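You operate a simulated robot arm through the tools that you are given. There is no shell and no other tool. Be economical: measure what you need, move in short steps, check, and stop when the job is done.

The job below is to be done with a simulated two-armed robot. You get a single attempt, and the scene is never put back.

## Task
Clamp the dirty valve body in the vice and scrub it clean.
Fine: set it in the way it lay; blue brush, wetted in the water dish; brush back; vice open again. Set down upright: brass valve body, blue block brush. What is to be rubbed or washed off counts as gone when no trace of it is left.

It is judged by the outcome, as a careful person would: the job done as asked, and still so three seconds after it is handed in. It fails if anything else is knocked over, pushed out of place, dropped, spilled or broken.

## Robot
Two 7-joint arms with two-finger parallel grippers on one trunk, on a base that drives. Base frame: it is fixed to the floor where the robot stands at the start and does not move with it; the origin is under the middle of the robot, x ahead of it, y to its left, z up. Readings come in m, rad, newtons and seconds.
The left shoulder is at the start at [0.07, 0.13, 1.237], the right one opposite. With the tool pointing down near the work surface each hand reaches from about 0.1 to 0.46 m from the robot's upright axis, wherever it stands, measured 20 degrees to its own side. Places, roughly: blue block brush (5x4x5 cm) [0.6, -0.2, 0.9]; brass valve body [0.5, -1.25, 0.75]; gap of the vice [0.5, -0.4, 0.9]; vice knob [0.5, -0.3, 1]; water dish [0.6, -0.3, 0.9]. Payload 1.57 kg a hand.
Tool frame (each hand has its own): the origin (TCP) lies between the finger pads and is the grasp point; the fingertips stand 0.03 m ahead of it; z points along the fingers, y is the line along which they close. The gripper opens to 0.08 m. The fingers are 0.017 m wide and 0.012 m thick; the gripper's body (0.04 by 0.082 m) begins 0.08 m behind the TCP.
Orientation is that of the tool frame in the base frame, as a unit quaternion [x, y, z, w]. With the fingers straight down and closing along the base's y, the tool's x points along the base's -x, its y along +y and its z along -z.

## Interface
- The arms move only by the tool nudge_tool. It takes "left_targets", "right_targets" or both (then of equal length, played together; a hand with none holds still); each is a list of rows, each a list of 7 numbers: the turn, a rotation vector about the base's x, y, z in rad, then the shift along the base's x, y, z in m, then the opening, from 0 (shut) to 1 (fully open). In form: [[rx, ry, rz, x, y, z, grip], ...]. A call has 1 to 8 rows; each row shifts and turns the commanded pose from where the row before left it. Each row takes 0.2 s and may step no farther than 0.05 m and 0.15 rad from the row before; otherwise, or with a gripper value out of range, the whole call is refused. Where a pose cannot be reached the arm comes as near as it can. A force on the tool above 90 N (or 10 N above the force at the start of the call, whichever is more), or a blocked arm, ends the call early, and 0.2 s more pass. Each finger travels about 0.108 m/s and halts on what it meets, pressing with about 35 N; the grip force reading is that of the motor and also rises with nothing between the fingers. The clock runs only during rows and for 0.2 s after the last one: add rows that do not move to give the fingers time. The reply holds the time, the measured pose of the TCP, the force on the tool along the base axes, the opening and the grip force, in the units named above and with some noise, with the torque about the TCP (base axes, N m) and any sound that the robot's microphone picked up.
- Cameras (640 x 400 px; columns grow to the right, rows downward): "scene" is now at [0.1325, -0.0282, 1.4627]; the picture's right is [-0.32, -0.95, 0.00], its down [-0.56, 0.19, -0.80] and it looks along [0.76, -0.26, -0.59] (base axes); focal length 261 px, centre (320, 200). "left" rides on the left gripper at [0.072, 0.007, -0.122] in its tool frame; the picture's right is [-0.09, 1.00, 0.00], its down [-0.84, -0.08, -0.54] and it looks along [-0.54, -0.05, 0.84] (tool axes); focal length 238 px, centre (320, 200). "right" rides on the right gripper at [0.072, -0.007, -0.122] in its tool frame; the picture's right is [0.09, 1.00, 0.00], its down [-0.84, 0.08, -0.54] and it looks along [-0.54, 0.05, 0.84] (tool axes); focal length 238 px, centre (320, 200). There is no depth. A picture from a camera that has moved, and an enlarged one, comes with that camera's place and axes in the base frame and with its lens.
- snapshot(camera): a new picture of that camera. It takes no simulated time.
- raise_lower(by): slides the trunk up (or, below 0, down) by that many m; the arms and the scene camera ride with it, the base frame stays. It gives what a move gives, with no picture.
- roll_base(legs): drives the robot by 1 to 6 legs, each [ahead, left, turn to the left] in m, m and rad, along the robot's own axes; the way and the turn of a leg run together, so that a leg with both is an arc; at most 1.5 m and 3.142 rad a leg. The arms and the cameras ride along, it lands a little off, and it stops where it bumps. It gives what a move gives.
- pan_tilt(pan, tilt): turns the head with the scene camera to pan (to the left, within 1.501 rad either way) and tilt (down, from -0.506 to 1.204), counted from straight ahead of the robot. It gives what a move gives.
- inspect(camera, box): a new picture of the part [left, top, right, bottom] of that camera's present view, enlarged. It takes no simulated time.
- hand_in(): hands the job in; it is judged then, once.

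Work in short steps. Places have to be worked out from the pictures, the camera data and where the tool is seen: move nearer, look again, correct. Check each grasp and each placing, and mend what went wrong. You have 120 turns and 108 pictures in all, those below and enlarged ones among them. Open the grippers and draw the arms clear of the work before you hand the job in, unless the task says otherwise; then end with one line.

The tools are called after ">>>" as name(argument=value, ...) on one line, values as JSON. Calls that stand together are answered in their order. nudge_tool: Moves the arms, as the interface text tells. Its arguments: {"type":"object","properties":{"left_targets":{"type":"array","items":{"type":"array","items":{"type":"number"}}},"right_targets":{"type":"array","items":{"type":"array","items":{"type":"number"}}}},"required":[]} The other tools are called the same way: raise_lower (by) slides the trunk up or down; roll_base (legs) drives the base; pan_tilt (pan, tilt) turns the head that bears the scene camera; snapshot (camera) takes a picture; inspect (camera, box) takes an enlarged picture of a part of a camera's view; hand_in () hands the job in.

At the start:

```text
clock: 0.0
left_tcp_pos: [0.3289, 0.0034, 1.2697]
left_tcp_rot: [-0.001, 1.0, 0.0, 0.0]
left_force: [-0.1, -0.2, -0.5]
left_ft_torque: [-0.02, 0.04, 0.01]
left_grip_width: 0.08
left_finger_force: 0.0
right_tcp_pos: [0.2924, -0.3484, 1.2361]
right_tcp_rot: [-0.001, 1.0, -0.001, 0.0]
right_force: [0.8, 0.4, -0.6]
right_ft_torque: [0.01, 0.01, 0.0]
right_grip_width: 0.08
right_finger_force: 0.1
trunk travel left (down, up): [-0.875, 0.065]
robot x, y, heading: [0.0, -0.0049, -0.002]
head pan, tilt: [-0.325, 0.637]
```

scene: 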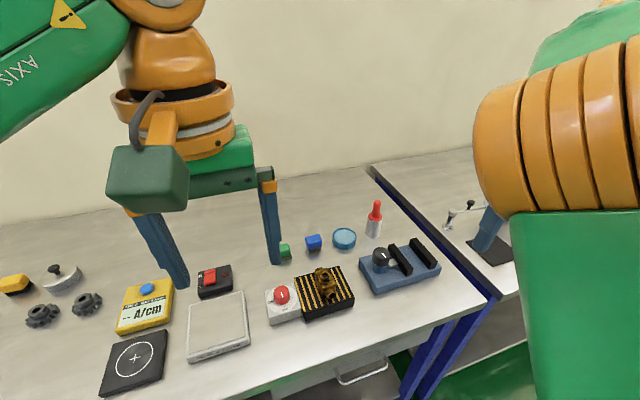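
right: 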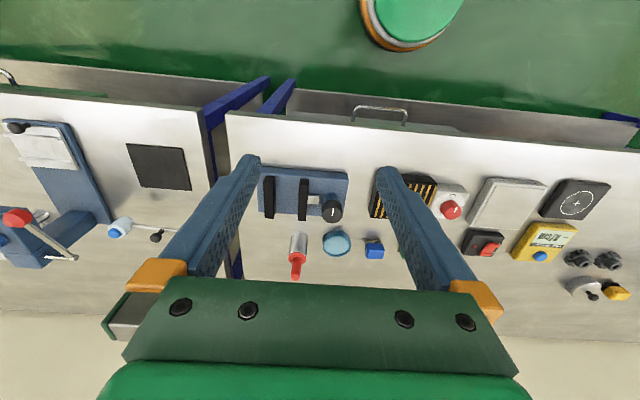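
left: 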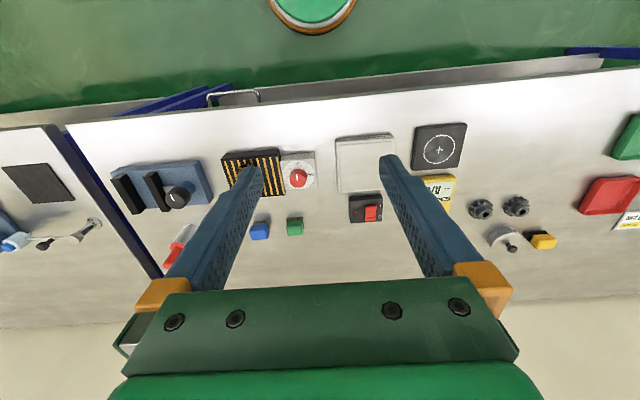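

I'll first look more closely at the vice area and then pan right toward the second table, where the valve body should be.

>>> inspect(camera="scene", box=[240, 180, 480, 330])

>>> pan_tilt(pan=-1.2, tilt=0.6)

>>> snapshot(camera="scene")

```text
2.67 times, centred on (360, 255) of scene
camera zoom: at [0.1325, -0.0282, 1.4627], right [-0.32, -0.95, 0.0], down [-0.56, 0.19, -0.8], along [0.76, -0.26, -0.59], focal length 695 px, centre (213, 53)
```

zoom: 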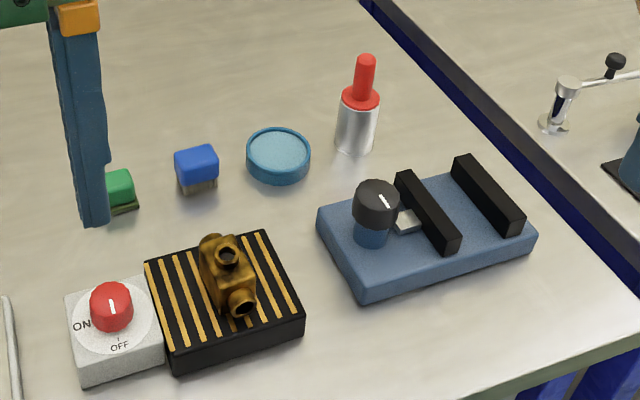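

```text
clock: 1.2
left_tcp_pos: [0.3286, 0.0042, 1.2685]
left_tcp_rot: [0.0, 1.0, 0.0, 0.0]
left_force: [0.5, 0.2, -0.4]
left_ft_torque: [-0.01, 0.03, -0.02]
left_grip_width: 0.0802
left_finger_force: 0.1
right_tcp_pos: [0.2911, -0.3484, 1.2361]
right_tcp_rot: [0.0, 1.0, -0.001, 0.001]
right_force: [-1.0, -0.2, 0.8]
right_ft_torque: [-0.02, -0.01, 0.03]
right_grip_width: 0.0802
right_finger_force: 0.1
trunk travel left (down, up): [-0.875, 0.065]
robot x, y, heading: [-0.0019, -0.0017, -0.002]
head pan, tilt: [-1.201, 0.6]
```

```text
103 pictures are left
camera scene: at [0.0819, -0.0826, 1.4658], right [-0.93, -0.36, 0.0], down [-0.2, 0.53, -0.83], along [0.3, -0.77, -0.57], focal length 261 px, centre (320, 200)
```

scene: 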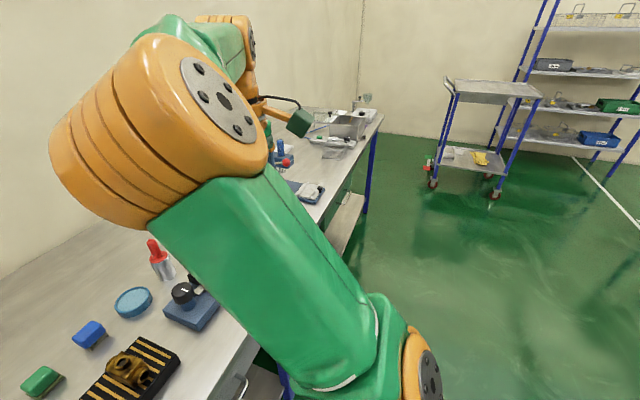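

The table to the right should hold the valve body at y≈-1.25. I'll drive right partway and look.

>>> roll_base(legs=[[0, -0.6, 0]])

>>> pan_tilt(pan=-0.5, tilt=0.7)

>>> snapshot(camera="scene")

>>> snapshot(camera="right")

```text
clock: 4.5
left_tcp_pos: [0.3272, -0.5833, 1.2694]
left_tcp_rot: [0.002, 1.0, -0.001, 0.0]
left_force: [0.4, 0.0, -0.6]
left_ft_torque: [0.03, -0.01, -0.03]
left_grip_width: 0.0799
left_finger_force: 0.1
right_tcp_pos: [0.2886, -0.9355, 1.2371]
right_tcp_rot: [0.0, 1.0, -0.001, 0.001]
right_force: [0.7, -0.7, 0.3]
right_ft_torque: [0.02, 0.02, 0.0]
right_grip_width: 0.0799
right_finger_force: 0.0
trunk travel left (down, up): [-0.875, 0.065]
robot x, y, heading: [0.0011, -0.5866, -0.008]
head pan, tilt: [-1.201, 0.6]
```

```text
clock: 5.6
left_tcp_pos: [0.3272, -0.5858, 1.2703]
left_tcp_rot: [0.002, 1.0, 0.0, 0.001]
left_force: [-0.6, -0.4, 0.3]
left_ft_torque: [-0.01, -0.03, 0.01]
left_grip_width: 0.08
left_finger_force: 0.0
right_tcp_pos: [0.2895, -0.9377, 1.2366]
right_tcp_rot: [0.001, 1.0, -0.001, 0.0]
right_force: [0.4, -0.3, 0.1]
right_ft_torque: [0.0, 0.04, -0.01]
right_grip_width: 0.0801
right_finger_force: 0.0
trunk travel left (down, up): [-0.875, 0.065]
robot x, y, heading: [-0.0038, -0.5891, -0.0]
head pan, tilt: [-0.499, 0.7]
```

```text
102 pictures are left
camera scene: at [0.1232, -0.6297, 1.4572], right [-0.48, -0.88, 0.0], down [-0.56, 0.31, -0.76], along [0.67, -0.37, -0.64], focal length 261 px, centre (320, 200)
```

scene: 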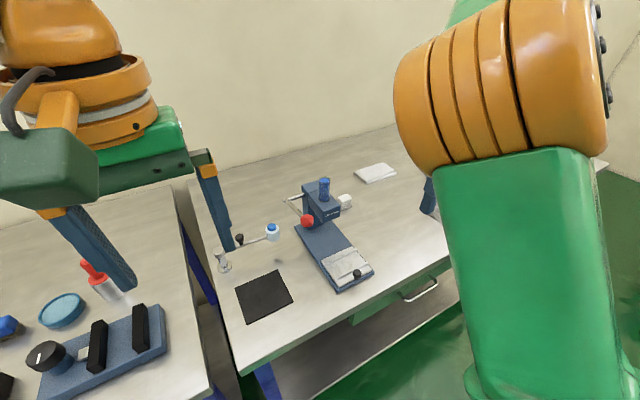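

```text
101 pictures are left
camera right: at [0.218, -0.9442, 1.3575], right [-0.09, 1.0, 0.0], down [0.84, 0.08, 0.54], along [0.54, 0.05, -0.84], focal length 238 px, centre (320, 200)
```

right: 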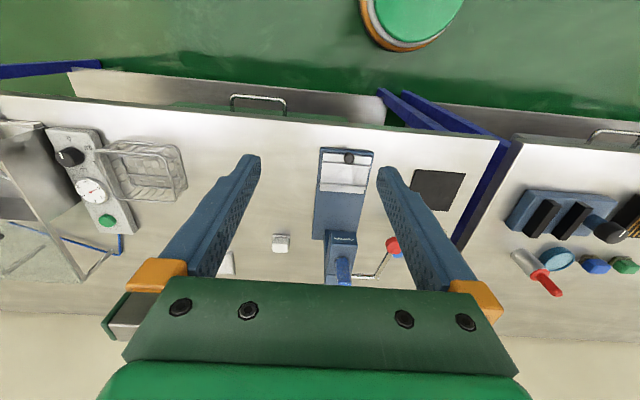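

The valve's listed height (0.75) is below the tabletop (≈0.87), which suggests the drawer or a shelf. I'll inspect the second table's drawer and basket more closely.

>>> inspect(camera="right", box=[0, 80, 320, 280])

>>> roll_base(legs=[[-0.25, -0.45, 0]])

>>> pan_tilt(pan=0.0, tilt=0.8)

>>> snapshot(camera="scene")

```text
2.00 times, centred on (160, 180) of right
camera zoom: at [0.218, -0.9442, 1.3575], right [-0.09, 1.0, 0.0], down [0.84, 0.08, 0.54], along [0.54, 0.05, -0.84], focal length 477 px, centre (640, 240)
```

zoom: 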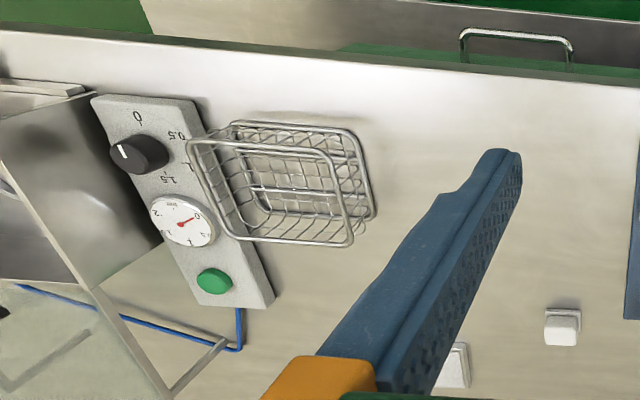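

```text
clock: 8.6
left_tcp_pos: [0.0779, -1.0215, 1.2691]
left_tcp_rot: [-0.004, 1.0, -0.001, 0.0]
left_force: [0.7, -0.2, 0.0]
left_ft_torque: [0.01, -0.02, -0.02]
left_grip_width: 0.08
left_finger_force: 0.0
right_tcp_pos: [0.0453, -1.3722, 1.2368]
right_tcp_rot: [-0.005, 1.0, -0.001, 0.0]
right_force: [0.4, 0.9, 0.1]
right_ft_torque: [0.0, 0.0, 0.0]
right_grip_width: 0.08
right_finger_force: 0.0
trunk travel left (down, up): [-0.875, 0.065]
robot x, y, heading: [-0.2533, -1.03, 0.004]
head pan, tilt: [-0.499, 0.7]
```

```text
clock: 9.5
left_tcp_pos: [0.0757, -1.0236, 1.2685]
left_tcp_rot: [-0.005, 1.0, 0.0, 0.0]
left_force: [0.0, 0.1, 0.4]
left_ft_torque: [-0.02, 0.01, -0.01]
left_grip_width: 0.08
left_finger_force: 0.1
right_tcp_pos: [0.0434, -1.3763, 1.2378]
right_tcp_rot: [-0.006, 1.0, 0.0, 0.0]
right_force: [-0.4, -0.5, 0.6]
right_ft_torque: [0.0, -0.02, -0.02]
right_grip_width: 0.0802
right_finger_force: 0.2
trunk travel left (down, up): [-0.875, 0.065]
robot x, y, heading: [-0.2505, -1.0309, 0.005]
head pan, tilt: [0.0, 0.799]
```

```text
99 pictures are left
camera scene: at [-0.1217, -1.0293, 1.449], right [0.01, -1.0, 0.0], down [-0.72, -0.01, -0.7], along [0.7, 0.01, -0.72], focal length 261 px, centre (320, 200)
```

scene: 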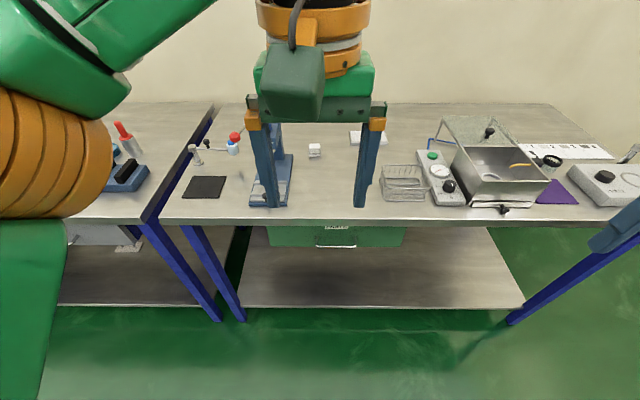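

A drawer with a labelled front hangs under the second table, roughly y -0.86…-1.29. I'll read the label and look at the handle.

>>> inspect(camera="scene", box=[250, 170, 470, 310])

>>> raise_lower(by=-0.35)

>>> pan_tilt(pan=-0.1, tilt=0.5)

>>> snapshot(camera="scene")

```text
2.86 times, centred on (360, 240) of scene
camera zoom: at [-0.1217, -1.0293, 1.449], right [0.01, -1.0, 0.0], down [-0.72, -0.01, -0.7], along [0.7, 0.01, -0.72], focal length 745 px, centre (206, 86)
```

zoom: 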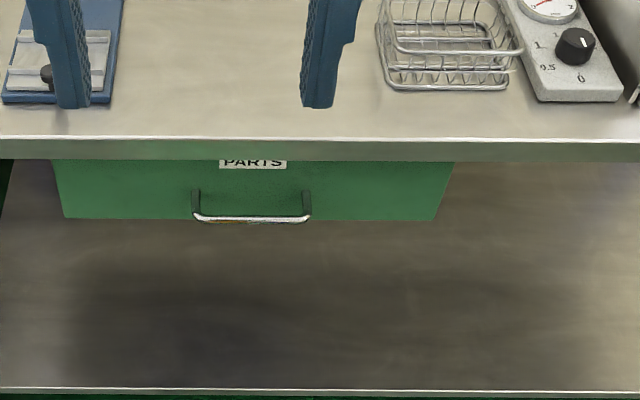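

```text
clock: 12.9
left_tcp_pos: [0.0768, -1.0235, 0.9194]
left_tcp_rot: [-0.005, 1.0, 0.0, 0.0]
left_force: [1.2, 0.6, 0.4]
left_ft_torque: [0.02, 0.02, -0.01]
left_grip_width: 0.0799
left_finger_force: 0.1
right_tcp_pos: [0.0424, -1.3759, 0.8875]
right_tcp_rot: [-0.006, 1.0, -0.001, 0.001]
right_force: [0.0, 0.1, -0.4]
right_ft_torque: [-0.03, -0.01, 0.01]
right_grip_width: 0.0799
right_finger_force: 0.0
trunk travel left (down, up): [-0.525, 0.415]
robot x, y, heading: [-0.2524, -1.029, 0.008]
head pan, tilt: [0.0, 0.799]
```

```text
clock: 13.7
left_tcp_pos: [0.0764, -1.0231, 0.9197]
left_tcp_rot: [-0.005, 1.0, 0.0, 0.0]
left_force: [-0.5, -0.5, -0.4]
left_ft_torque: [-0.01, 0.04, -0.01]
left_grip_width: 0.0798
left_finger_force: 0.0
right_tcp_pos: [0.0425, -1.3752, 0.8865]
right_tcp_rot: [-0.005, 1.0, -0.001, 0.001]
right_force: [0.1, -0.1, -0.4]
right_ft_torque: [0.0, -0.01, -0.05]
right_grip_width: 0.0797
right_finger_force: 0.2
trunk travel left (down, up): [-0.525, 0.415]
robot x, y, heading: [-0.2529, -1.0321, 0.008]
head pan, tilt: [-0.099, 0.499]
```

```text
97 pictures are left
camera scene: at [-0.1116, -1.0377, 1.1248], right [-0.09, -1.0, 0.0], down [-0.48, 0.04, -0.88], along [0.87, -0.08, -0.48], focal length 261 px, centre (320, 200)
```

scene: 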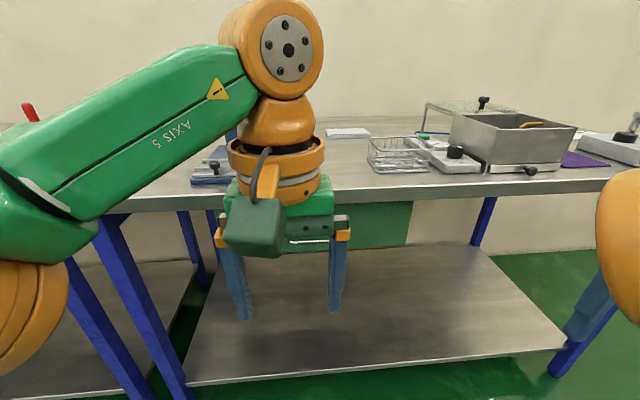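

The valve should be in the "PARTS" drawer. Triangulating two views puts the handle bar at about (0.327, -1.072, 0.79), about 12 cm wide. I'll turn the left hand to point forward with its fingers closing vertically, staying short of the handle.

>>> nudge_tool(left_targets=[[0.0756, -0.0756, -0.0756, 0.006, -0.003, -0.008, 1], [0.0756, -0.0756, -0.0756, 0.006, -0.003, -0.008, 1], [0.0756, -0.0756, -0.0756, 0.006, -0.003, -0.008, 1], [0.0756, -0.0756, -0.0756, 0.006, -0.003, -0.008, 1], [0.0756, -0.0756, -0.0756, 0.006, -0.003, -0.008, 1], [0.0756, -0.0756, -0.0756, 0.006, -0.003, -0.008, 1], [0.0756, -0.0756, -0.0756, 0.006, -0.003, -0.008, 1], [0.0756, -0.0756, -0.0756, 0.006, -0.003, -0.008, 1]])

>>> nudge_tool(left_targets=[[0.0756, -0.0756, -0.0756, 0.006, -0.003, -0.008, 1], [0.0756, -0.0756, -0.0756, 0.006, -0.003, -0.008, 1], [0.0756, -0.0756, -0.0756, 0.006, -0.003, -0.008, 1], [0.0756, -0.0756, -0.0756, 0.006, -0.003, -0.008, 1], [0.0756, -0.0756, -0.0756, 0.006, -0.003, -0.008, 1], [0.0756, -0.0756, -0.0756, 0.006, -0.003, -0.008, 1], [0.0756, -0.0756, -0.0756, 0.006, -0.003, -0.008, 1], [0.0756, -0.0756, -0.0756, 0.006, -0.003, -0.008, 1]])

>>> snapshot(camera="left")

>>> snapshot(camera="scene")

```text
clock: 15.5
left_tcp_pos: [0.1238, -1.046, 0.8569]
left_tcp_rot: [0.285, 0.867, 0.287, 0.291]
left_force: [0.4, 0.4, 0.2]
left_ft_torque: [-0.03, -0.02, 0.0]
left_grip_width: 0.0802
left_finger_force: 0.2
right_tcp_pos: [0.0437, -1.3746, 0.8864]
right_tcp_rot: [-0.005, 1.0, -0.002, 0.001]
right_force: [-0.7, 0.1, -0.4]
right_ft_torque: [0.0, 0.01, 0.02]
right_grip_width: 0.0801
right_finger_force: 0.1
trunk travel left (down, up): [-0.525, 0.415]
robot x, y, heading: [-0.2498, -1.0285, 0.007]
head pan, tilt: [-0.099, 0.499]
```

```text
clock: 17.3
left_tcp_pos: [0.1725, -1.0719, 0.7911]
left_tcp_rot: [0.499, 0.501, 0.498, 0.502]
left_force: [-0.2, -0.4, 0.0]
left_ft_torque: [0.0, 0.02, 0.01]
left_grip_width: 0.08
left_finger_force: 0.0
right_tcp_pos: [0.0427, -1.3747, 0.8863]
right_tcp_rot: [-0.005, 1.0, -0.002, 0.001]
right_force: [-0.2, 0.0, -0.4]
right_ft_torque: [-0.01, 0.01, 0.0]
right_grip_width: 0.08
right_finger_force: 0.1
trunk travel left (down, up): [-0.525, 0.415]
robot x, y, heading: [-0.2525, -1.0272, 0.007]
head pan, tilt: [-0.099, 0.499]
```

```text
96 pictures are left
camera left: at [0.0509, -0.9995, 0.7974], right [0.0, -0.08, 1.0], down [-0.54, -0.84, -0.07], along [0.84, -0.54, -0.05], focal length 238 px, centre (320, 200)
```

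left: 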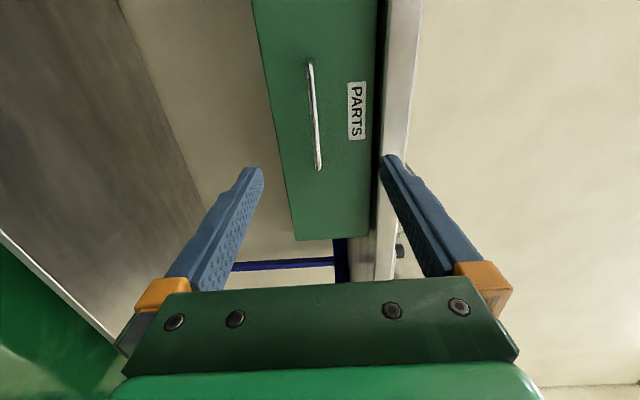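

```text
95 pictures are left
camera scene: at [-0.1112, -1.0376, 1.1249], right [-0.09, -1.0, 0.0], down [-0.48, 0.04, -0.88], along [0.87, -0.08, -0.48], focal length 261 px, centre (320, 200)
```

scene: 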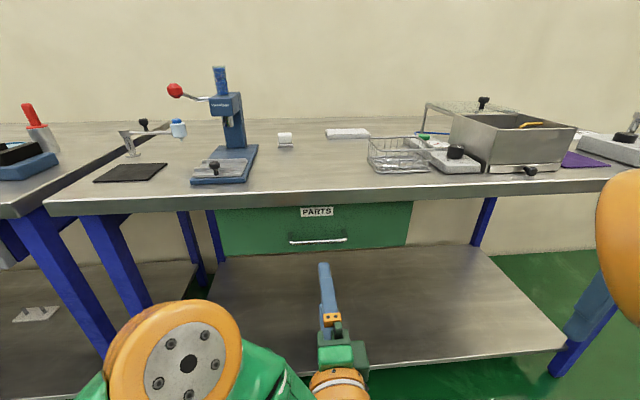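

The pose is right; the bar sits at about z 0.785. I'll advance to TCP x≈0.312, then close on the bar.

>>> nudge_tool(left_targets=[[0, 0, 0, 0.04, 0, -0.003, 1], [0, 0, 0, 0.04, 0, -0.003, 1], [0, 0, 0, 0.04, 0, 0, 1], [0, 0, 0, 0.02, 0, 0, 1]])

>>> snapshot(camera="left")

```text
clock: 18.3
left_tcp_pos: [0.3136, -1.0693, 0.7846]
left_tcp_rot: [0.498, 0.503, 0.497, 0.502]
left_force: [0.0, -0.7, -0.8]
left_ft_torque: [0.04, -0.03, -0.03]
left_grip_width: 0.08
left_finger_force: 0.1
right_tcp_pos: [0.0445, -1.3745, 0.8869]
right_tcp_rot: [-0.006, 1.0, -0.001, 0.002]
right_force: [0.1, 0.3, 0.0]
right_ft_torque: [0.01, -0.02, -0.02]
right_grip_width: 0.0801
right_finger_force: 0.1
trunk travel left (down, up): [-0.525, 0.415]
robot x, y, heading: [-0.2535, -1.0271, 0.005]
head pan, tilt: [-0.099, 0.499]
```

```text
94 pictures are left
camera left: at [0.1919, -0.9973, 0.7914], right [0.0, -0.08, 1.0], down [-0.54, -0.84, -0.07], along [0.84, -0.54, -0.05], focal length 238 px, centre (320, 200)
```

left: 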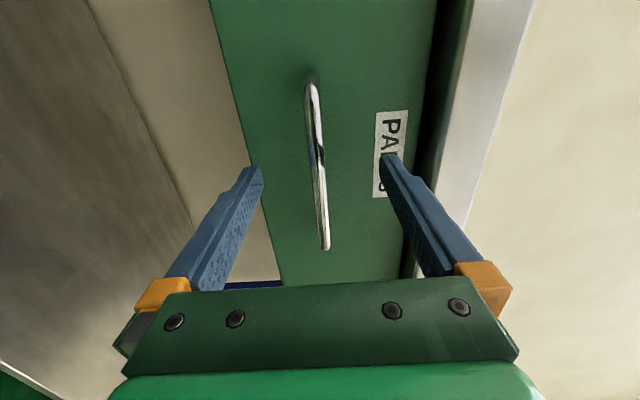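

The bar lies centred between the fingers; I'll close and watch the width.

>>> nudge_tool(left_targets=[[0, 0, 0, 0.008, 0, 0, 0.5], [0, 0, 0, 0, 0, 0, 0], [0, 0, 0, 0, 0, 0, 0], [0, 0, 0, 0, 0, 0, 0]])

>>> snapshot(camera="left")

```text
clock: 19.3
left_tcp_pos: [0.3214, -1.0692, 0.7843]
left_tcp_rot: [0.498, 0.503, 0.497, 0.501]
left_force: [-1.3, 1.0, -3.5]
left_ft_torque: [0.33, 0.04, -0.42]
left_grip_width: 0.0098
left_finger_force: 28.4
right_tcp_pos: [0.0446, -1.3752, 0.8855]
right_tcp_rot: [-0.005, 1.0, -0.001, 0.0]
right_force: [-0.2, -0.8, 0.7]
right_ft_torque: [0.0, -0.02, 0.03]
right_grip_width: 0.0801
right_finger_force: 0.1
trunk travel left (down, up): [-0.525, 0.415]
robot x, y, heading: [-0.2519, -1.0335, 0.009]
head pan, tilt: [-0.099, 0.499]
```

```text
93 pictures are left
camera left: at [0.1995, -0.9975, 0.7911], right [0.0, -0.08, 1.0], down [-0.54, -0.84, -0.07], along [0.84, -0.54, -0.05], focal length 238 px, centre (320, 200)
```

left: 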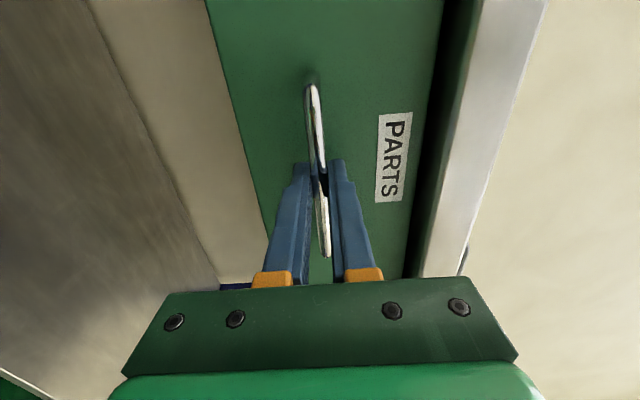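

The bar is gripped (width 9.8 mm). I'll pull slowly straight back.

>>> nudge_tool(left_targets=[[0, 0, 0, -0.02, 0, 0, 0], [0, 0, 0, -0.02, 0, 0, 0], [0, 0, 0, -0.02, 0, 0, 0], [0, 0, 0, -0.02, 0, 0, 0], [0, 0, 0, -0.02, 0, 0, 0], [0, 0, 0, -0.02, 0, 0, 0]])

>>> snapshot(camera="scene")

```text
clock: 20.7
left_tcp_pos: [0.2009, -1.0689, 0.7848]
left_tcp_rot: [0.498, 0.503, 0.497, 0.502]
left_force: [-1.7, 2.9, -2.5]
left_ft_torque: [0.36, 0.02, 0.63]
left_grip_width: 0.0096
left_finger_force: 28.4
right_tcp_pos: [0.043, -1.3747, 0.8876]
right_tcp_rot: [-0.006, 1.0, -0.001, 0.0]
right_force: [-0.5, -0.2, 0.4]
right_ft_torque: [0.03, 0.0, -0.03]
right_grip_width: 0.0799
right_finger_force: 0.0
trunk travel left (down, up): [-0.525, 0.415]
robot x, y, heading: [-0.2492, -1.0295, 0.009]
head pan, tilt: [-0.099, 0.499]
```

```text
92 pictures are left
camera scene: at [-0.112, -1.0373, 1.1249], right [-0.09, -1.0, 0.0], down [-0.48, 0.04, -0.88], along [0.87, -0.08, -0.48], focal length 261 px, centre (320, 200)
```

scene: 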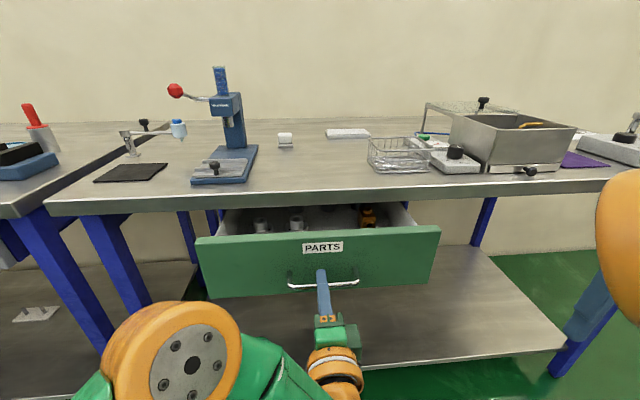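

Drawer slides easily and a brass part is visible inside. I'll pull another 13 cm.

>>> nudge_tool(left_targets=[[0, 0, 0, -0.02, 0, 0, 0], [0, 0, 0, -0.02, 0, 0, 0], [0, 0, 0, -0.02, 0, 0, 0], [0, 0, 0, -0.02, 0, 0, 0], [0, 0, 0, -0.02, 0, 0, 0], [0, 0, 0, -0.02, 0, 0, 0], [0, 0, 0, -0.01, 0, 0, 0]])

>>> pan_tilt(pan=-0.2, tilt=0.8)

>>> snapshot(camera="scene")

```text
clock: 22.3
left_tcp_pos: [0.1355, -1.0676, 0.794]
left_tcp_rot: [0.527, 0.507, 0.473, 0.491]
left_force: [-1.2, -19.8, -74.6]
left_ft_torque: [-0.39, 0.51, -1.07]
left_grip_width: 0.0254
left_finger_force: 36.8
left hand out of reach, approached as far as the arm can: row 3, 4, 5, 6, 7
right_tcp_pos: [0.0504, -1.384, 0.8802]
right_tcp_rot: [-0.002, 1.0, 0.003, -0.006]
right_force: [-0.6, 0.0, 0.6]
right_ft_torque: [-0.01, -0.04, 0.0]
right_grip_width: 0.0799
right_finger_force: 0.0
trunk travel left (down, up): [-0.525, 0.415]
robot x, y, heading: [-0.2515, -1.0311, 0.004]
head pan, tilt: [-0.099, 0.499]
stopped in row 7 (left hand): the force on the tool passed its limit at 92 N (the readings are from after the stop); the commanded pose is now the measured one
```

```text
clock: 23.1
left_tcp_pos: [0.1378, -1.0691, 0.794]
left_tcp_rot: [0.524, 0.508, 0.476, 0.491]
left_force: [-1.5, -24.9, -76.6]
left_ft_torque: [-0.38, 0.56, -1.04]
left_grip_width: 0.0275
left_finger_force: 37.8
right_tcp_pos: [0.0522, -1.3845, 0.8783]
right_tcp_rot: [-0.003, 1.0, 0.004, -0.006]
right_force: [0.4, 0.4, -0.7]
right_ft_torque: [-0.04, -0.04, -0.02]
right_grip_width: 0.08
right_finger_force: 0.1
trunk travel left (down, up): [-0.525, 0.415]
robot x, y, heading: [-0.2524, -1.0303, 0.006]
head pan, tilt: [-0.201, 0.799]
```

```text
91 pictures are left
camera scene: at [-0.1091, -1.055, 1.0968], right [-0.19, -0.98, -0.01], down [-0.71, 0.15, -0.69], along [0.67, -0.13, -0.73], focal length 261 px, centre (320, 200)
```

scene: 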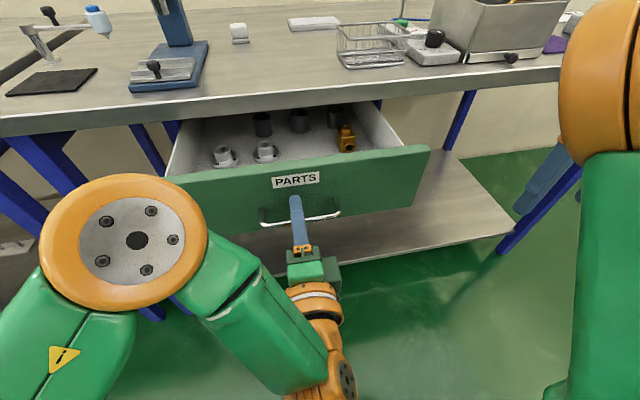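

The arm ran out of near-side reach, and the handle is being stressed. I'll open the fingers to relieve it, then re-grip properly and pull the rest with the base.

>>> nudge_tool(left_targets=[[0, 0, 0, 0, 0, 0, 1], [0, 0, 0, 0, 0, 0, 1], [0, 0, 0, 0, 0, 0, 1], [0, 0, 0, 0, 0, 0, 1]])

>>> snapshot(camera="left")

```text
clock: 24.1
left_tcp_pos: [0.1298, -1.059, 0.8049]
left_tcp_rot: [0.51, 0.505, 0.484, 0.5]
left_force: [-0.2, 0.6, 0.0]
left_ft_torque: [-0.04, 0.01, 0.01]
left_grip_width: 0.0802
left_finger_force: 0.1
right_tcp_pos: [0.0433, -1.3771, 0.8861]
right_tcp_rot: [-0.003, 1.0, -0.001, 0.001]
right_force: [0.2, 0.8, -0.5]
right_ft_torque: [0.0, -0.01, 0.01]
right_grip_width: 0.0799
right_finger_force: 0.0
trunk travel left (down, up): [-0.525, 0.415]
robot x, y, heading: [-0.2542, -1.033, 0.005]
head pan, tilt: [-0.201, 0.799]
```

```text
90 pictures are left
camera left: at [0.009, -0.9848, 0.8146], right [0.03, -0.08, 1.0], down [-0.56, -0.83, -0.05], along [0.83, -0.56, -0.07], focal length 238 px, centre (320, 200)
```

left: 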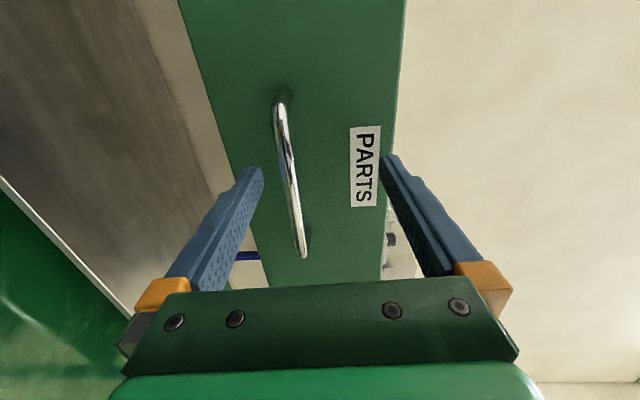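

The handle is intact, about 2 cm below the fingers' centre. I'll lower, re-grip, and then drive the base back.

>>> nudge_tool(left_targets=[[0, 0, 0, 0.006, 0, -0.011, 1], [0, 0, 0, 0.006, 0, -0.01, 1], [0, 0, 0, 0, 0, 0, 0.4], [0, 0, 0, 0, 0, 0, 0], [0, 0, 0, 0, 0, 0, 0], [0, 0, 0, 0, 0, 0, 0]])

>>> snapshot(camera="left")

```text
clock: 25.5
left_tcp_pos: [0.1414, -1.06, 0.7856]
left_tcp_rot: [0.51, 0.505, 0.484, 0.5]
left_force: [1.2, 0.8, 5.4]
left_ft_torque: [0.35, -0.05, 0.1]
left_grip_width: 0.0102
left_finger_force: 27.9
right_tcp_pos: [0.042, -1.3778, 0.8879]
right_tcp_rot: [-0.004, 1.0, -0.001, 0.001]
right_force: [0.3, -0.3, -0.3]
right_ft_torque: [0.05, -0.01, -0.04]
right_grip_width: 0.0801
right_finger_force: 0.0
trunk travel left (down, up): [-0.525, 0.415]
robot x, y, heading: [-0.2524, -1.0272, 0.007]
head pan, tilt: [-0.201, 0.799]
```

```text
89 pictures are left
camera left: at [0.0214, -0.9855, 0.7943], right [0.03, -0.08, 1.0], down [-0.56, -0.83, -0.05], along [0.83, -0.56, -0.07], focal length 238 px, centre (320, 200)
```

left: 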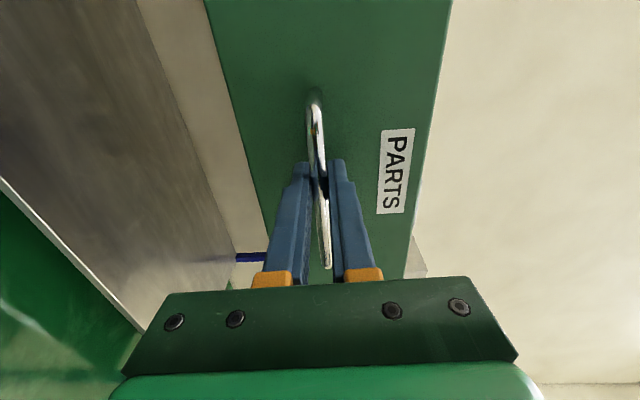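

Gripped again. I'll drive the base back 0.10 m to open the drawer further.

>>> roll_base(legs=[[-0.1, 0, 0]])

>>> pan_tilt(pan=-0.2, tilt=0.75)

>>> snapshot(camera="scene")

```text
clock: 26.7
left_tcp_pos: [0.0403, -1.0599, 0.785]
left_tcp_rot: [0.51, 0.505, 0.484, 0.5]
left_force: [0.0, 3.0, 2.7]
left_ft_torque: [0.33, -0.05, -0.24]
left_grip_width: 0.0101
left_finger_force: 27.7
right_tcp_pos: [-0.0598, -1.3771, 0.8863]
right_tcp_rot: [-0.003, 1.0, -0.001, 0.001]
right_force: [0.1, 0.1, 0.7]
right_ft_torque: [0.03, 0.01, -0.01]
right_grip_width: 0.0801
right_finger_force: 0.0
trunk travel left (down, up): [-0.525, 0.415]
robot x, y, heading: [-0.3495, -1.0297, 0.004]
head pan, tilt: [-0.201, 0.799]
```

```text
clock: 27.3
left_tcp_pos: [0.0404, -1.0605, 0.7855]
left_tcp_rot: [0.51, 0.505, 0.485, 0.5]
left_force: [-1.9, 1.9, 1.6]
left_ft_torque: [0.37, -0.01, -0.18]
left_grip_width: 0.0096
left_finger_force: 28.2
right_tcp_pos: [-0.0586, -1.3777, 0.8873]
right_tcp_rot: [-0.004, 1.0, -0.001, 0.001]
right_force: [0.6, 0.2, 0.7]
right_ft_torque: [0.01, 0.0, -0.01]
right_grip_width: 0.0799
right_finger_force: 0.0
trunk travel left (down, up): [-0.525, 0.415]
robot x, y, heading: [-0.3547, -1.0295, 0.002]
head pan, tilt: [-0.201, 0.75]
```

```text
88 pictures are left
camera scene: at [-0.2226, -1.0462, 1.103], right [-0.19, -0.98, 0.0], down [-0.67, 0.13, -0.73], along [0.72, -0.14, -0.68], focal length 261 px, centre (320, 200)
```

scene: 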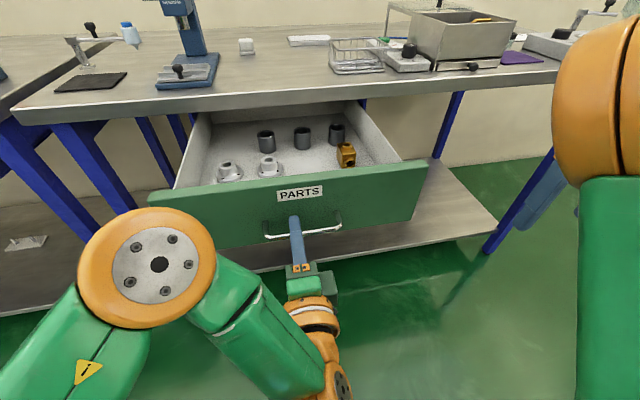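

The drawer is open far enough. I'll zoom in on the valve body.

>>> inspect(camera="scene", box=[280, 110, 420, 200])

```text
4.44 times, centred on (350, 155) of scene
camera zoom: at [-0.2226, -1.0462, 1.103], right [-0.19, -0.98, 0.0], down [-0.67, 0.13, -0.73], along [0.72, -0.14, -0.68], focal length 1159 px, centre (187, 400)
```

zoom: 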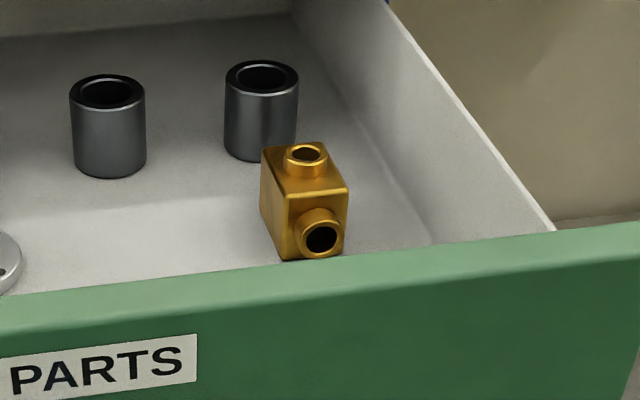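

The drawer part looks fairly clean from here; I need a close look at all of it. I'll bring the right hand above it, camera looking down.

>>> nudge_tool(right_targets=[[0, 0, 0, 0, 0.02, 0.04, 1], [0, 0, 0, 0.04, 0.02, 0.02, 1], [0, 0, 0, 0.04, 0.02, 0.02, 1], [0, 0, 0, 0.04, 0.02, 0.02, 1], [0, 0, 0, 0.04, 0.02, 0, 1], [0, 0, 0, 0.04, 0.02, 0, 1], [0, 0, 0, 0.03, 0.02, 0, 1], [0, 0, 0, 0.03, 0.02, 0, 1]])

>>> snapshot(camera="right")

```text
clock: 29.1
left_tcp_pos: [0.0401, -1.0605, 0.7852]
left_tcp_rot: [0.51, 0.505, 0.484, 0.501]
left_force: [-0.2, 2.8, 3.9]
left_ft_torque: [0.36, 0.02, -0.32]
left_grip_width: 0.0095
left_finger_force: 27.9
right_tcp_pos: [0.0686, -1.2451, 0.9075]
right_tcp_rot: [-0.002, 1.0, -0.001, 0.001]
right_force: [0.8, 1.5, -0.2]
right_ft_torque: [-0.06, -0.01, 0.01]
right_grip_width: 0.0798
right_finger_force: 0.1
right hand out of reach, approached as far as the arm can: row 3, 4, 5, 6, 7, 8
trunk travel left (down, up): [-0.525, 0.415]
robot x, y, heading: [-0.3538, -1.033, 0.002]
head pan, tilt: [-0.201, 0.75]
```

```text
86 pictures are left
camera right: at [-0.0044, -1.2529, 1.0286], right [-0.1, 1.0, 0.0], down [0.84, 0.08, 0.54], along [0.54, 0.05, -0.84], focal length 238 px, centre (320, 200)
```

right: 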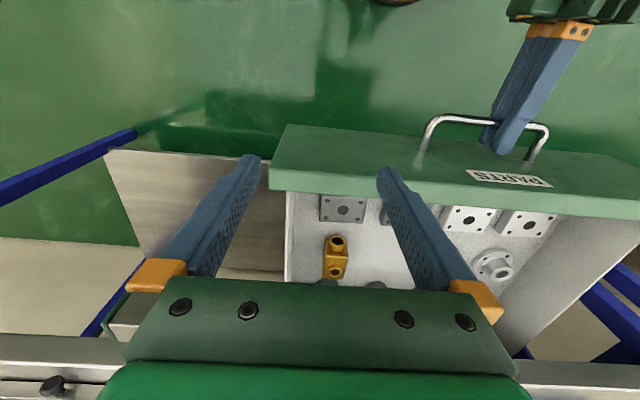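

I'll enlarge the valve in this view.

>>> inspect(camera="right", box=[300, 225, 380, 285])

```text
6.67 times, centred on (340, 255) of right
camera zoom: at [-0.0044, -1.2529, 1.0286], right [-0.1, 1.0, 0.0], down [0.84, 0.08, 0.54], along [0.54, 0.05, -0.84], focal length 1589 px, centre (187, -167)
```

zoom: 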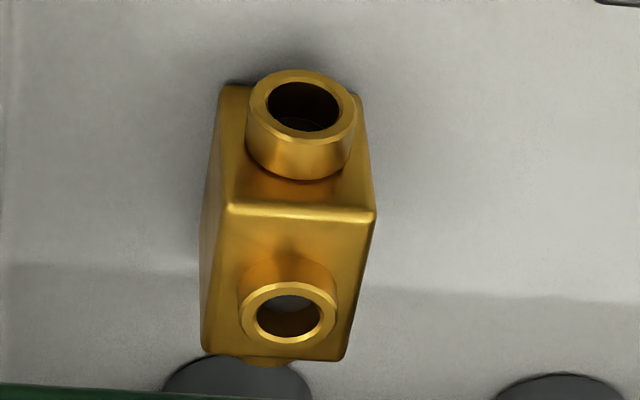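

The drawer part looks clean on every side I can see. The brass part on the striped plate at the first table looked mottled, so I'll turn the head and compare.

>>> pan_tilt(pan=0.8, tilt=0.3)

>>> snapshot(camera="scene")

```text
clock: 30.4
left_tcp_pos: [0.0411, -1.0606, 0.7842]
left_tcp_rot: [0.51, 0.505, 0.484, 0.501]
left_force: [1.1, 2.3, 4.2]
left_ft_torque: [0.4, -0.01, -0.02]
left_grip_width: 0.0097
left_finger_force: 27.6
right_tcp_pos: [0.0675, -1.246, 0.9079]
right_tcp_rot: [-0.003, 1.0, -0.001, 0.001]
right_force: [-0.1, -0.4, -0.3]
right_ft_torque: [-0.01, -0.03, -0.03]
right_grip_width: 0.0803
right_finger_force: 0.1
trunk travel left (down, up): [-0.525, 0.415]
robot x, y, heading: [-0.3565, -1.0332, 0.004]
head pan, tilt: [0.799, 0.3]
```

```text
84 pictures are left
camera scene: at [-0.239, -0.9628, 1.1433], right [0.72, -0.69, 0.0], down [-0.2, -0.21, -0.96], along [0.66, 0.69, -0.3], focal length 261 px, centre (320, 200)
```

scene: 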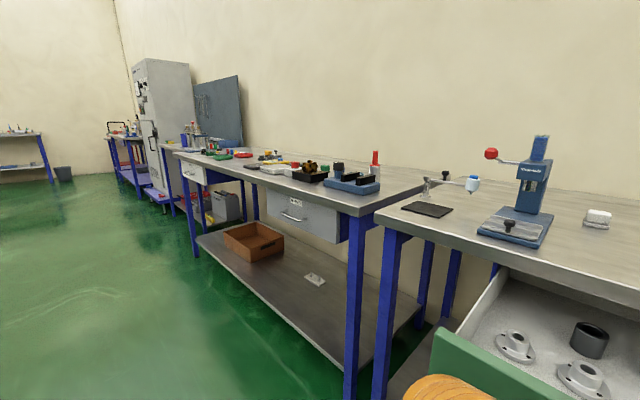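

>>> inspect(camera="scene", box=[285, 145, 345, 185])

```text
10.00 times, centred on (315, 165) of scene
camera zoom: at [-0.239, -0.9628, 1.1433], right [0.72, -0.69, 0.0], down [-0.2, -0.21, -0.96], along [0.66, 0.69, -0.3], focal length 2608 px, centre (370, 550)
```

zoom: 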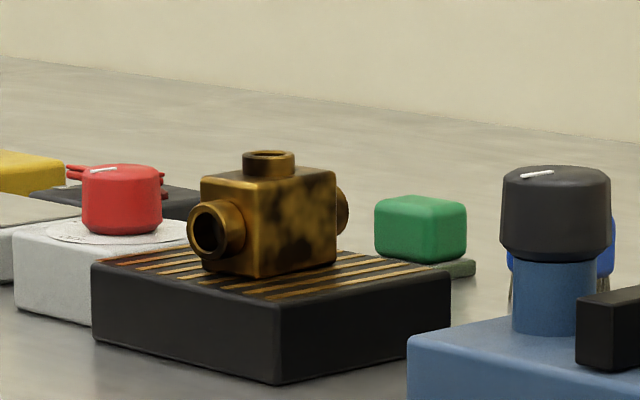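

Clear now: the dirty body is the one on the striped plate, and the drawer part is a clean spare. I'll close the drawer again: draw the right hand back and up, drive ahead 0.1 m, then push with the left arm.

>>> nudge_tool(right_targets=[[0, 0, 0, -0.02, -0.02, 0.03, 1], [0, 0, 0, -0.02, -0.02, 0.03, 1], [0, 0, 0, -0.02, -0.02, 0.03, 1], [0, 0, 0, -0.02, -0.02, 0.03, 1]])

>>> roll_base(legs=[[0.1, 0, 0]])

>>> nudge_tool(left_targets=[[0, 0, 0, 0.02, 0, 0, 0], [0, 0, 0, 0.025, 0, 0, 0], [0, 0, 0, 0.025, 0, 0, 0], [0, 0, 0, 0.025, 0, 0, 0], [0, 0, 0, 0.025, 0, 0, 0], [0, 0, 0, 0.025, 0, 0, 0]])

```text
clock: 31.4
left_tcp_pos: [0.0389, -1.0604, 0.7858]
left_tcp_rot: [0.51, 0.504, 0.485, 0.501]
left_force: [-0.4, 1.6, 2.6]
left_ft_torque: [0.37, -0.01, 0.19]
left_grip_width: 0.0097
left_finger_force: 27.7
right_tcp_pos: [-0.0395, -1.3157, 0.9829]
right_tcp_rot: [-0.003, 1.0, 0.0, 0.003]
right_force: [-0.9, 0.0, 0.4]
right_ft_torque: [0.01, 0.02, -0.02]
right_grip_width: 0.0799
right_finger_force: 0.0
right hand out of reach, approached as far as the arm can: row 1, 2, 3, 4
trunk travel left (down, up): [-0.525, 0.415]
robot x, y, heading: [-0.3503, -1.0324, 0.005]
head pan, tilt: [0.799, 0.3]
```

```text
clock: 32.5
left_tcp_pos: [0.1356, -1.0604, 0.7855]
left_tcp_rot: [0.509, 0.504, 0.484, 0.502]
left_force: [-0.6, 4.3, 3.6]
left_ft_torque: [0.43, -0.05, 0.53]
left_grip_width: 0.0096
left_finger_force: 28.2
right_tcp_pos: [0.0562, -1.3157, 0.9833]
right_tcp_rot: [-0.002, 1.0, -0.002, 0.001]
right_force: [-0.4, 0.4, -0.2]
right_ft_torque: [0.01, 0.0, -0.02]
right_grip_width: 0.08
right_finger_force: 0.0
trunk travel left (down, up): [-0.525, 0.415]
robot x, y, heading: [-0.2545, -1.0292, 0.009]
head pan, tilt: [0.799, 0.3]
```

```text
clock: 33.9
left_tcp_pos: [0.2836, -1.0612, 0.786]
left_tcp_rot: [0.51, 0.503, 0.484, 0.502]
left_force: [1.7, 4.6, 5.0]
left_ft_torque: [0.28, -0.11, 0.02]
left_grip_width: 0.0098
left_finger_force: 27.5
right_tcp_pos: [0.0574, -1.3172, 0.9832]
right_tcp_rot: [-0.001, 1.0, -0.002, 0.002]
right_force: [0.0, 0.5, -0.1]
right_ft_torque: [0.0, 0.03, 0.0]
right_grip_width: 0.0799
right_finger_force: 0.1
trunk travel left (down, up): [-0.525, 0.415]
robot x, y, heading: [-0.2574, -1.0265, 0.001]
head pan, tilt: [0.799, 0.3]
```

Nearly closed; the last few centimetres gently until it meets the stop.

>>> nudge_tool(left_targets=[[0, 0, 0, 0.012, 0, 0, 0], [0, 0, 0, 0.01, 0, 0, 0], [0, 0, 0, 0.008, 0, 0, 0], [0, 0, 0, 0.006, 0, 0, 0], [0, 0, 0, 0.005, 0, 0, 0]])

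>>> pan_tilt(pan=-0.1, tilt=0.5)

>>> snapshot(camera="scene")

```text
clock: 35.1
left_tcp_pos: [0.3228, -1.0602, 0.7848]
left_tcp_rot: [0.511, 0.503, 0.484, 0.501]
left_force: [1.6, 1.5, 1.7]
left_ft_torque: [0.33, -0.03, -0.35]
left_grip_width: 0.0096
left_finger_force: 28.3
right_tcp_pos: [0.0586, -1.3169, 0.9829]
right_tcp_rot: [-0.001, 1.0, -0.001, 0.0]
right_force: [-0.4, 0.2, 0.4]
right_ft_torque: [-0.04, 0.0, 0.01]
right_grip_width: 0.0801
right_finger_force: 0.1
trunk travel left (down, up): [-0.525, 0.415]
robot x, y, heading: [-0.2562, -1.0307, 0.002]
head pan, tilt: [0.799, 0.3]
```

```text
clock: 36.3
left_tcp_pos: [0.3236, -1.06, 0.786]
left_tcp_rot: [0.51, 0.504, 0.485, 0.5]
left_force: [3.0, 0.3, 5.2]
left_ft_torque: [0.35, 0.0, -0.1]
left_grip_width: 0.0097
left_finger_force: 28.2
right_tcp_pos: [0.058, -1.3175, 0.9833]
right_tcp_rot: [-0.002, 1.0, -0.001, 0.001]
right_force: [-0.1, 0.5, 0.5]
right_ft_torque: [0.02, 0.03, 0.01]
right_grip_width: 0.0801
right_finger_force: 0.0
trunk travel left (down, up): [-0.525, 0.415]
robot x, y, heading: [-0.2597, -1.0317, 0.007]
head pan, tilt: [-0.099, 0.499]
```

```text
82 pictures are left
camera scene: at [-0.1168, -1.0391, 1.125], right [-0.1, -1.0, 0.0], down [-0.48, 0.05, -0.88], along [0.87, -0.08, -0.48], focal length 261 px, centre (320, 200)
```

scene: 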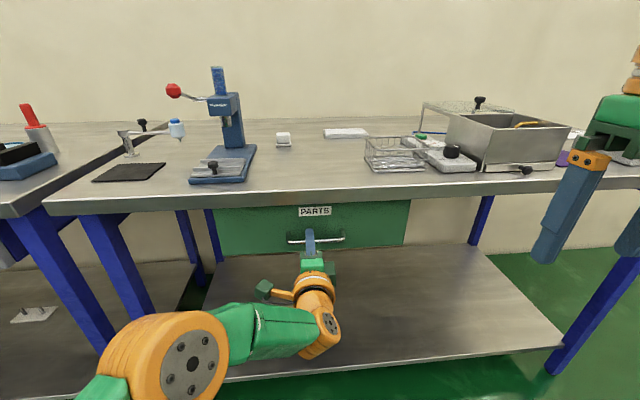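

The drawer is closed as at the start. I'll release, withdraw, and turn the left hand back to pointing down.

>>> nudge_tool(left_targets=[[0, 0, 0, 0, 0, 0, 1], [0, 0, 0, 0, 0, 0, 1], [0, 0, 0, 0, 0, 0, 1], [0, 0, 0, -0.03, 0, 0, 1], [0, 0, 0, -0.04, 0, 0, 1], [0, 0, 0, -0.04, 0, 0, 1], [0, 0, 0, -0.03, 0, 0, 1]])

>>> nudge_tool(left_targets=[[-0.0756, 0.0756, 0.0756, -0.006, 0.003, 0.012, 1], [-0.0756, 0.0756, 0.0756, -0.006, 0.003, 0.012, 1], [-0.0756, 0.0756, 0.0756, -0.006, 0.003, 0.012, 1], [-0.0756, 0.0756, 0.0756, -0.006, 0.003, 0.012, 1], [-0.0756, 0.0756, 0.0756, -0.006, 0.003, 0.012, 1], [-0.0756, 0.0756, 0.0756, -0.006, 0.003, 0.012, 1], [-0.0756, 0.0756, 0.0756, -0.006, 0.003, 0.012, 1], [-0.0756, 0.0756, 0.0756, -0.006, 0.003, 0.012, 1]])

>>> nudge_tool(left_targets=[[-0.0756, 0.0756, 0.0756, -0.006, 0.003, 0.012, 1], [-0.0756, 0.0756, 0.0756, -0.006, 0.003, 0.012, 1], [-0.0756, 0.0756, 0.0756, -0.006, 0.003, 0.012, 1], [-0.0756, 0.0756, 0.0756, -0.006, 0.003, 0.012, 1], [-0.0756, 0.0756, 0.0756, -0.006, 0.003, 0.012, 1], [-0.0756, 0.0756, 0.0756, -0.006, 0.003, 0.012, 1], [-0.0756, 0.0756, 0.0756, -0.006, 0.003, 0.012, 1], [-0.0756, 0.0756, 0.0756, -0.006, 0.003, 0.012, 1]])

>>> raise_lower(by=0.35)

>>> roll_base(legs=[[0, 0.68, 0]])

>>> pan_tilt(pan=0.0, tilt=0.7)

>>> snapshot(camera="scene")

```text
clock: 37.9
left_tcp_pos: [0.1865, -1.0619, 0.7848]
left_tcp_rot: [0.51, 0.505, 0.484, 0.501]
left_force: [1.0, 0.2, -0.5]
left_ft_torque: [-0.05, 0.01, 0.0]
left_grip_width: 0.0802
left_finger_force: 0.1
right_tcp_pos: [0.0573, -1.3158, 0.9826]
right_tcp_rot: [-0.002, 1.0, -0.001, 0.002]
right_force: [0.6, -0.3, 0.5]
right_ft_torque: [0.03, 0.02, 0.02]
right_grip_width: 0.08
right_finger_force: 0.0
trunk travel left (down, up): [-0.525, 0.415]
robot x, y, heading: [-0.2552, -1.0344, 0.003]
head pan, tilt: [-0.099, 0.499]
```

```text
clock: 39.7
left_tcp_pos: [0.1333, -1.0349, 0.8824]
left_tcp_rot: [0.291, 0.869, 0.27, 0.295]
left_force: [-0.1, 0.2, -0.5]
left_ft_torque: [0.01, 0.01, 0.03]
left_grip_width: 0.0799
left_finger_force: 0.1
right_tcp_pos: [0.0583, -1.3172, 0.982]
right_tcp_rot: [-0.002, 1.0, 0.0, 0.002]
right_force: [-1.0, 0.4, 0.6]
right_ft_torque: [-0.01, 0.0, -0.03]
right_grip_width: 0.08
right_finger_force: 0.1
trunk travel left (down, up): [-0.525, 0.415]
robot x, y, heading: [-0.2524, -1.0348, 0.003]
head pan, tilt: [-0.099, 0.499]
```

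```text
clock: 41.5
left_tcp_pos: [0.0826, -1.0086, 0.9612]
left_tcp_rot: [-0.005, 1.0, -0.015, 0.013]
left_force: [0.4, -0.3, -0.2]
left_ft_torque: [0.0, 0.04, 0.03]
left_grip_width: 0.0801
left_finger_force: 0.1
left hand out of reach, approached as far as the arm can: row 7, 8
right_tcp_pos: [0.0579, -1.3157, 0.9836]
right_tcp_rot: [-0.002, 1.0, -0.001, 0.002]
right_force: [0.8, -0.1, 0.8]
right_ft_torque: [-0.02, 0.02, 0.0]
right_grip_width: 0.0802
right_finger_force: 0.2
trunk travel left (down, up): [-0.525, 0.415]
robot x, y, heading: [-0.2623, -1.0305, -0.002]
head pan, tilt: [-0.099, 0.499]
```

```text
clock: 44.9
left_tcp_pos: [0.083, -1.01, 1.3099]
left_tcp_rot: [-0.005, 1.0, -0.015, 0.013]
left_force: [0.4, 0.2, 0.9]
left_ft_torque: [-0.01, -0.01, 0.0]
left_grip_width: 0.0801
left_finger_force: 0.0
right_tcp_pos: [0.0578, -1.3173, 1.3328]
right_tcp_rot: [-0.002, 1.0, -0.001, 0.002]
right_force: [0.2, -0.1, -0.3]
right_ft_torque: [0.0, 0.01, 0.02]
right_grip_width: 0.0799
right_finger_force: 0.1
trunk travel left (down, up): [-0.875, 0.065]
robot x, y, heading: [-0.2603, -1.028, 0.001]
head pan, tilt: [-0.099, 0.499]
```

```text
clock: 48.8
left_tcp_pos: [0.0817, -0.3183, 1.3104]
left_tcp_rot: [-0.005, 1.0, -0.014, 0.011]
left_force: [0.4, -0.6, -0.6]
left_ft_torque: [0.02, 0.01, 0.01]
left_grip_width: 0.0803
left_finger_force: 0.1
right_tcp_pos: [0.0562, -0.6244, 1.3318]
right_tcp_rot: [-0.002, 1.0, 0.0, 0.001]
right_force: [1.3, 0.6, 0.0]
right_ft_torque: [0.01, -0.02, 0.02]
right_grip_width: 0.0798
right_finger_force: 0.0
trunk travel left (down, up): [-0.875, 0.065]
robot x, y, heading: [-0.2629, -0.335, 0.005]
head pan, tilt: [-0.099, 0.499]
```

```text
clock: 49.5
left_tcp_pos: [0.0811, -0.3155, 1.3091]
left_tcp_rot: [-0.005, 1.0, -0.015, 0.013]
left_force: [-0.6, 0.5, 0.7]
left_ft_torque: [-0.01, 0.02, 0.01]
left_grip_width: 0.0801
left_finger_force: 0.1
right_tcp_pos: [0.055, -0.6223, 1.332]
right_tcp_rot: [-0.003, 1.0, -0.001, 0.002]
right_force: [0.4, -0.9, 0.5]
right_ft_torque: [-0.02, -0.01, 0.0]
right_grip_width: 0.0798
right_finger_force: 0.0
trunk travel left (down, up): [-0.875, 0.065]
robot x, y, heading: [-0.2612, -0.3365, 0.004]
head pan, tilt: [0.0, 0.7]
```

```text
81 pictures are left
camera scene: at [-0.1242, -0.3357, 1.4573], right [0.0, -1.0, 0.0], down [-0.64, 0.0, -0.77], along [0.77, 0.0, -0.64], focal length 261 px, centre (320, 200)
```

scene: 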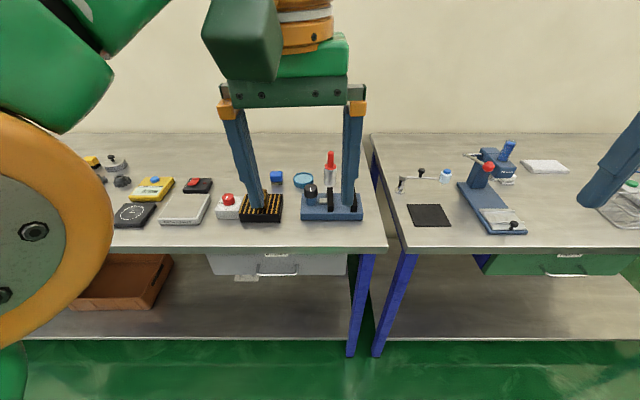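

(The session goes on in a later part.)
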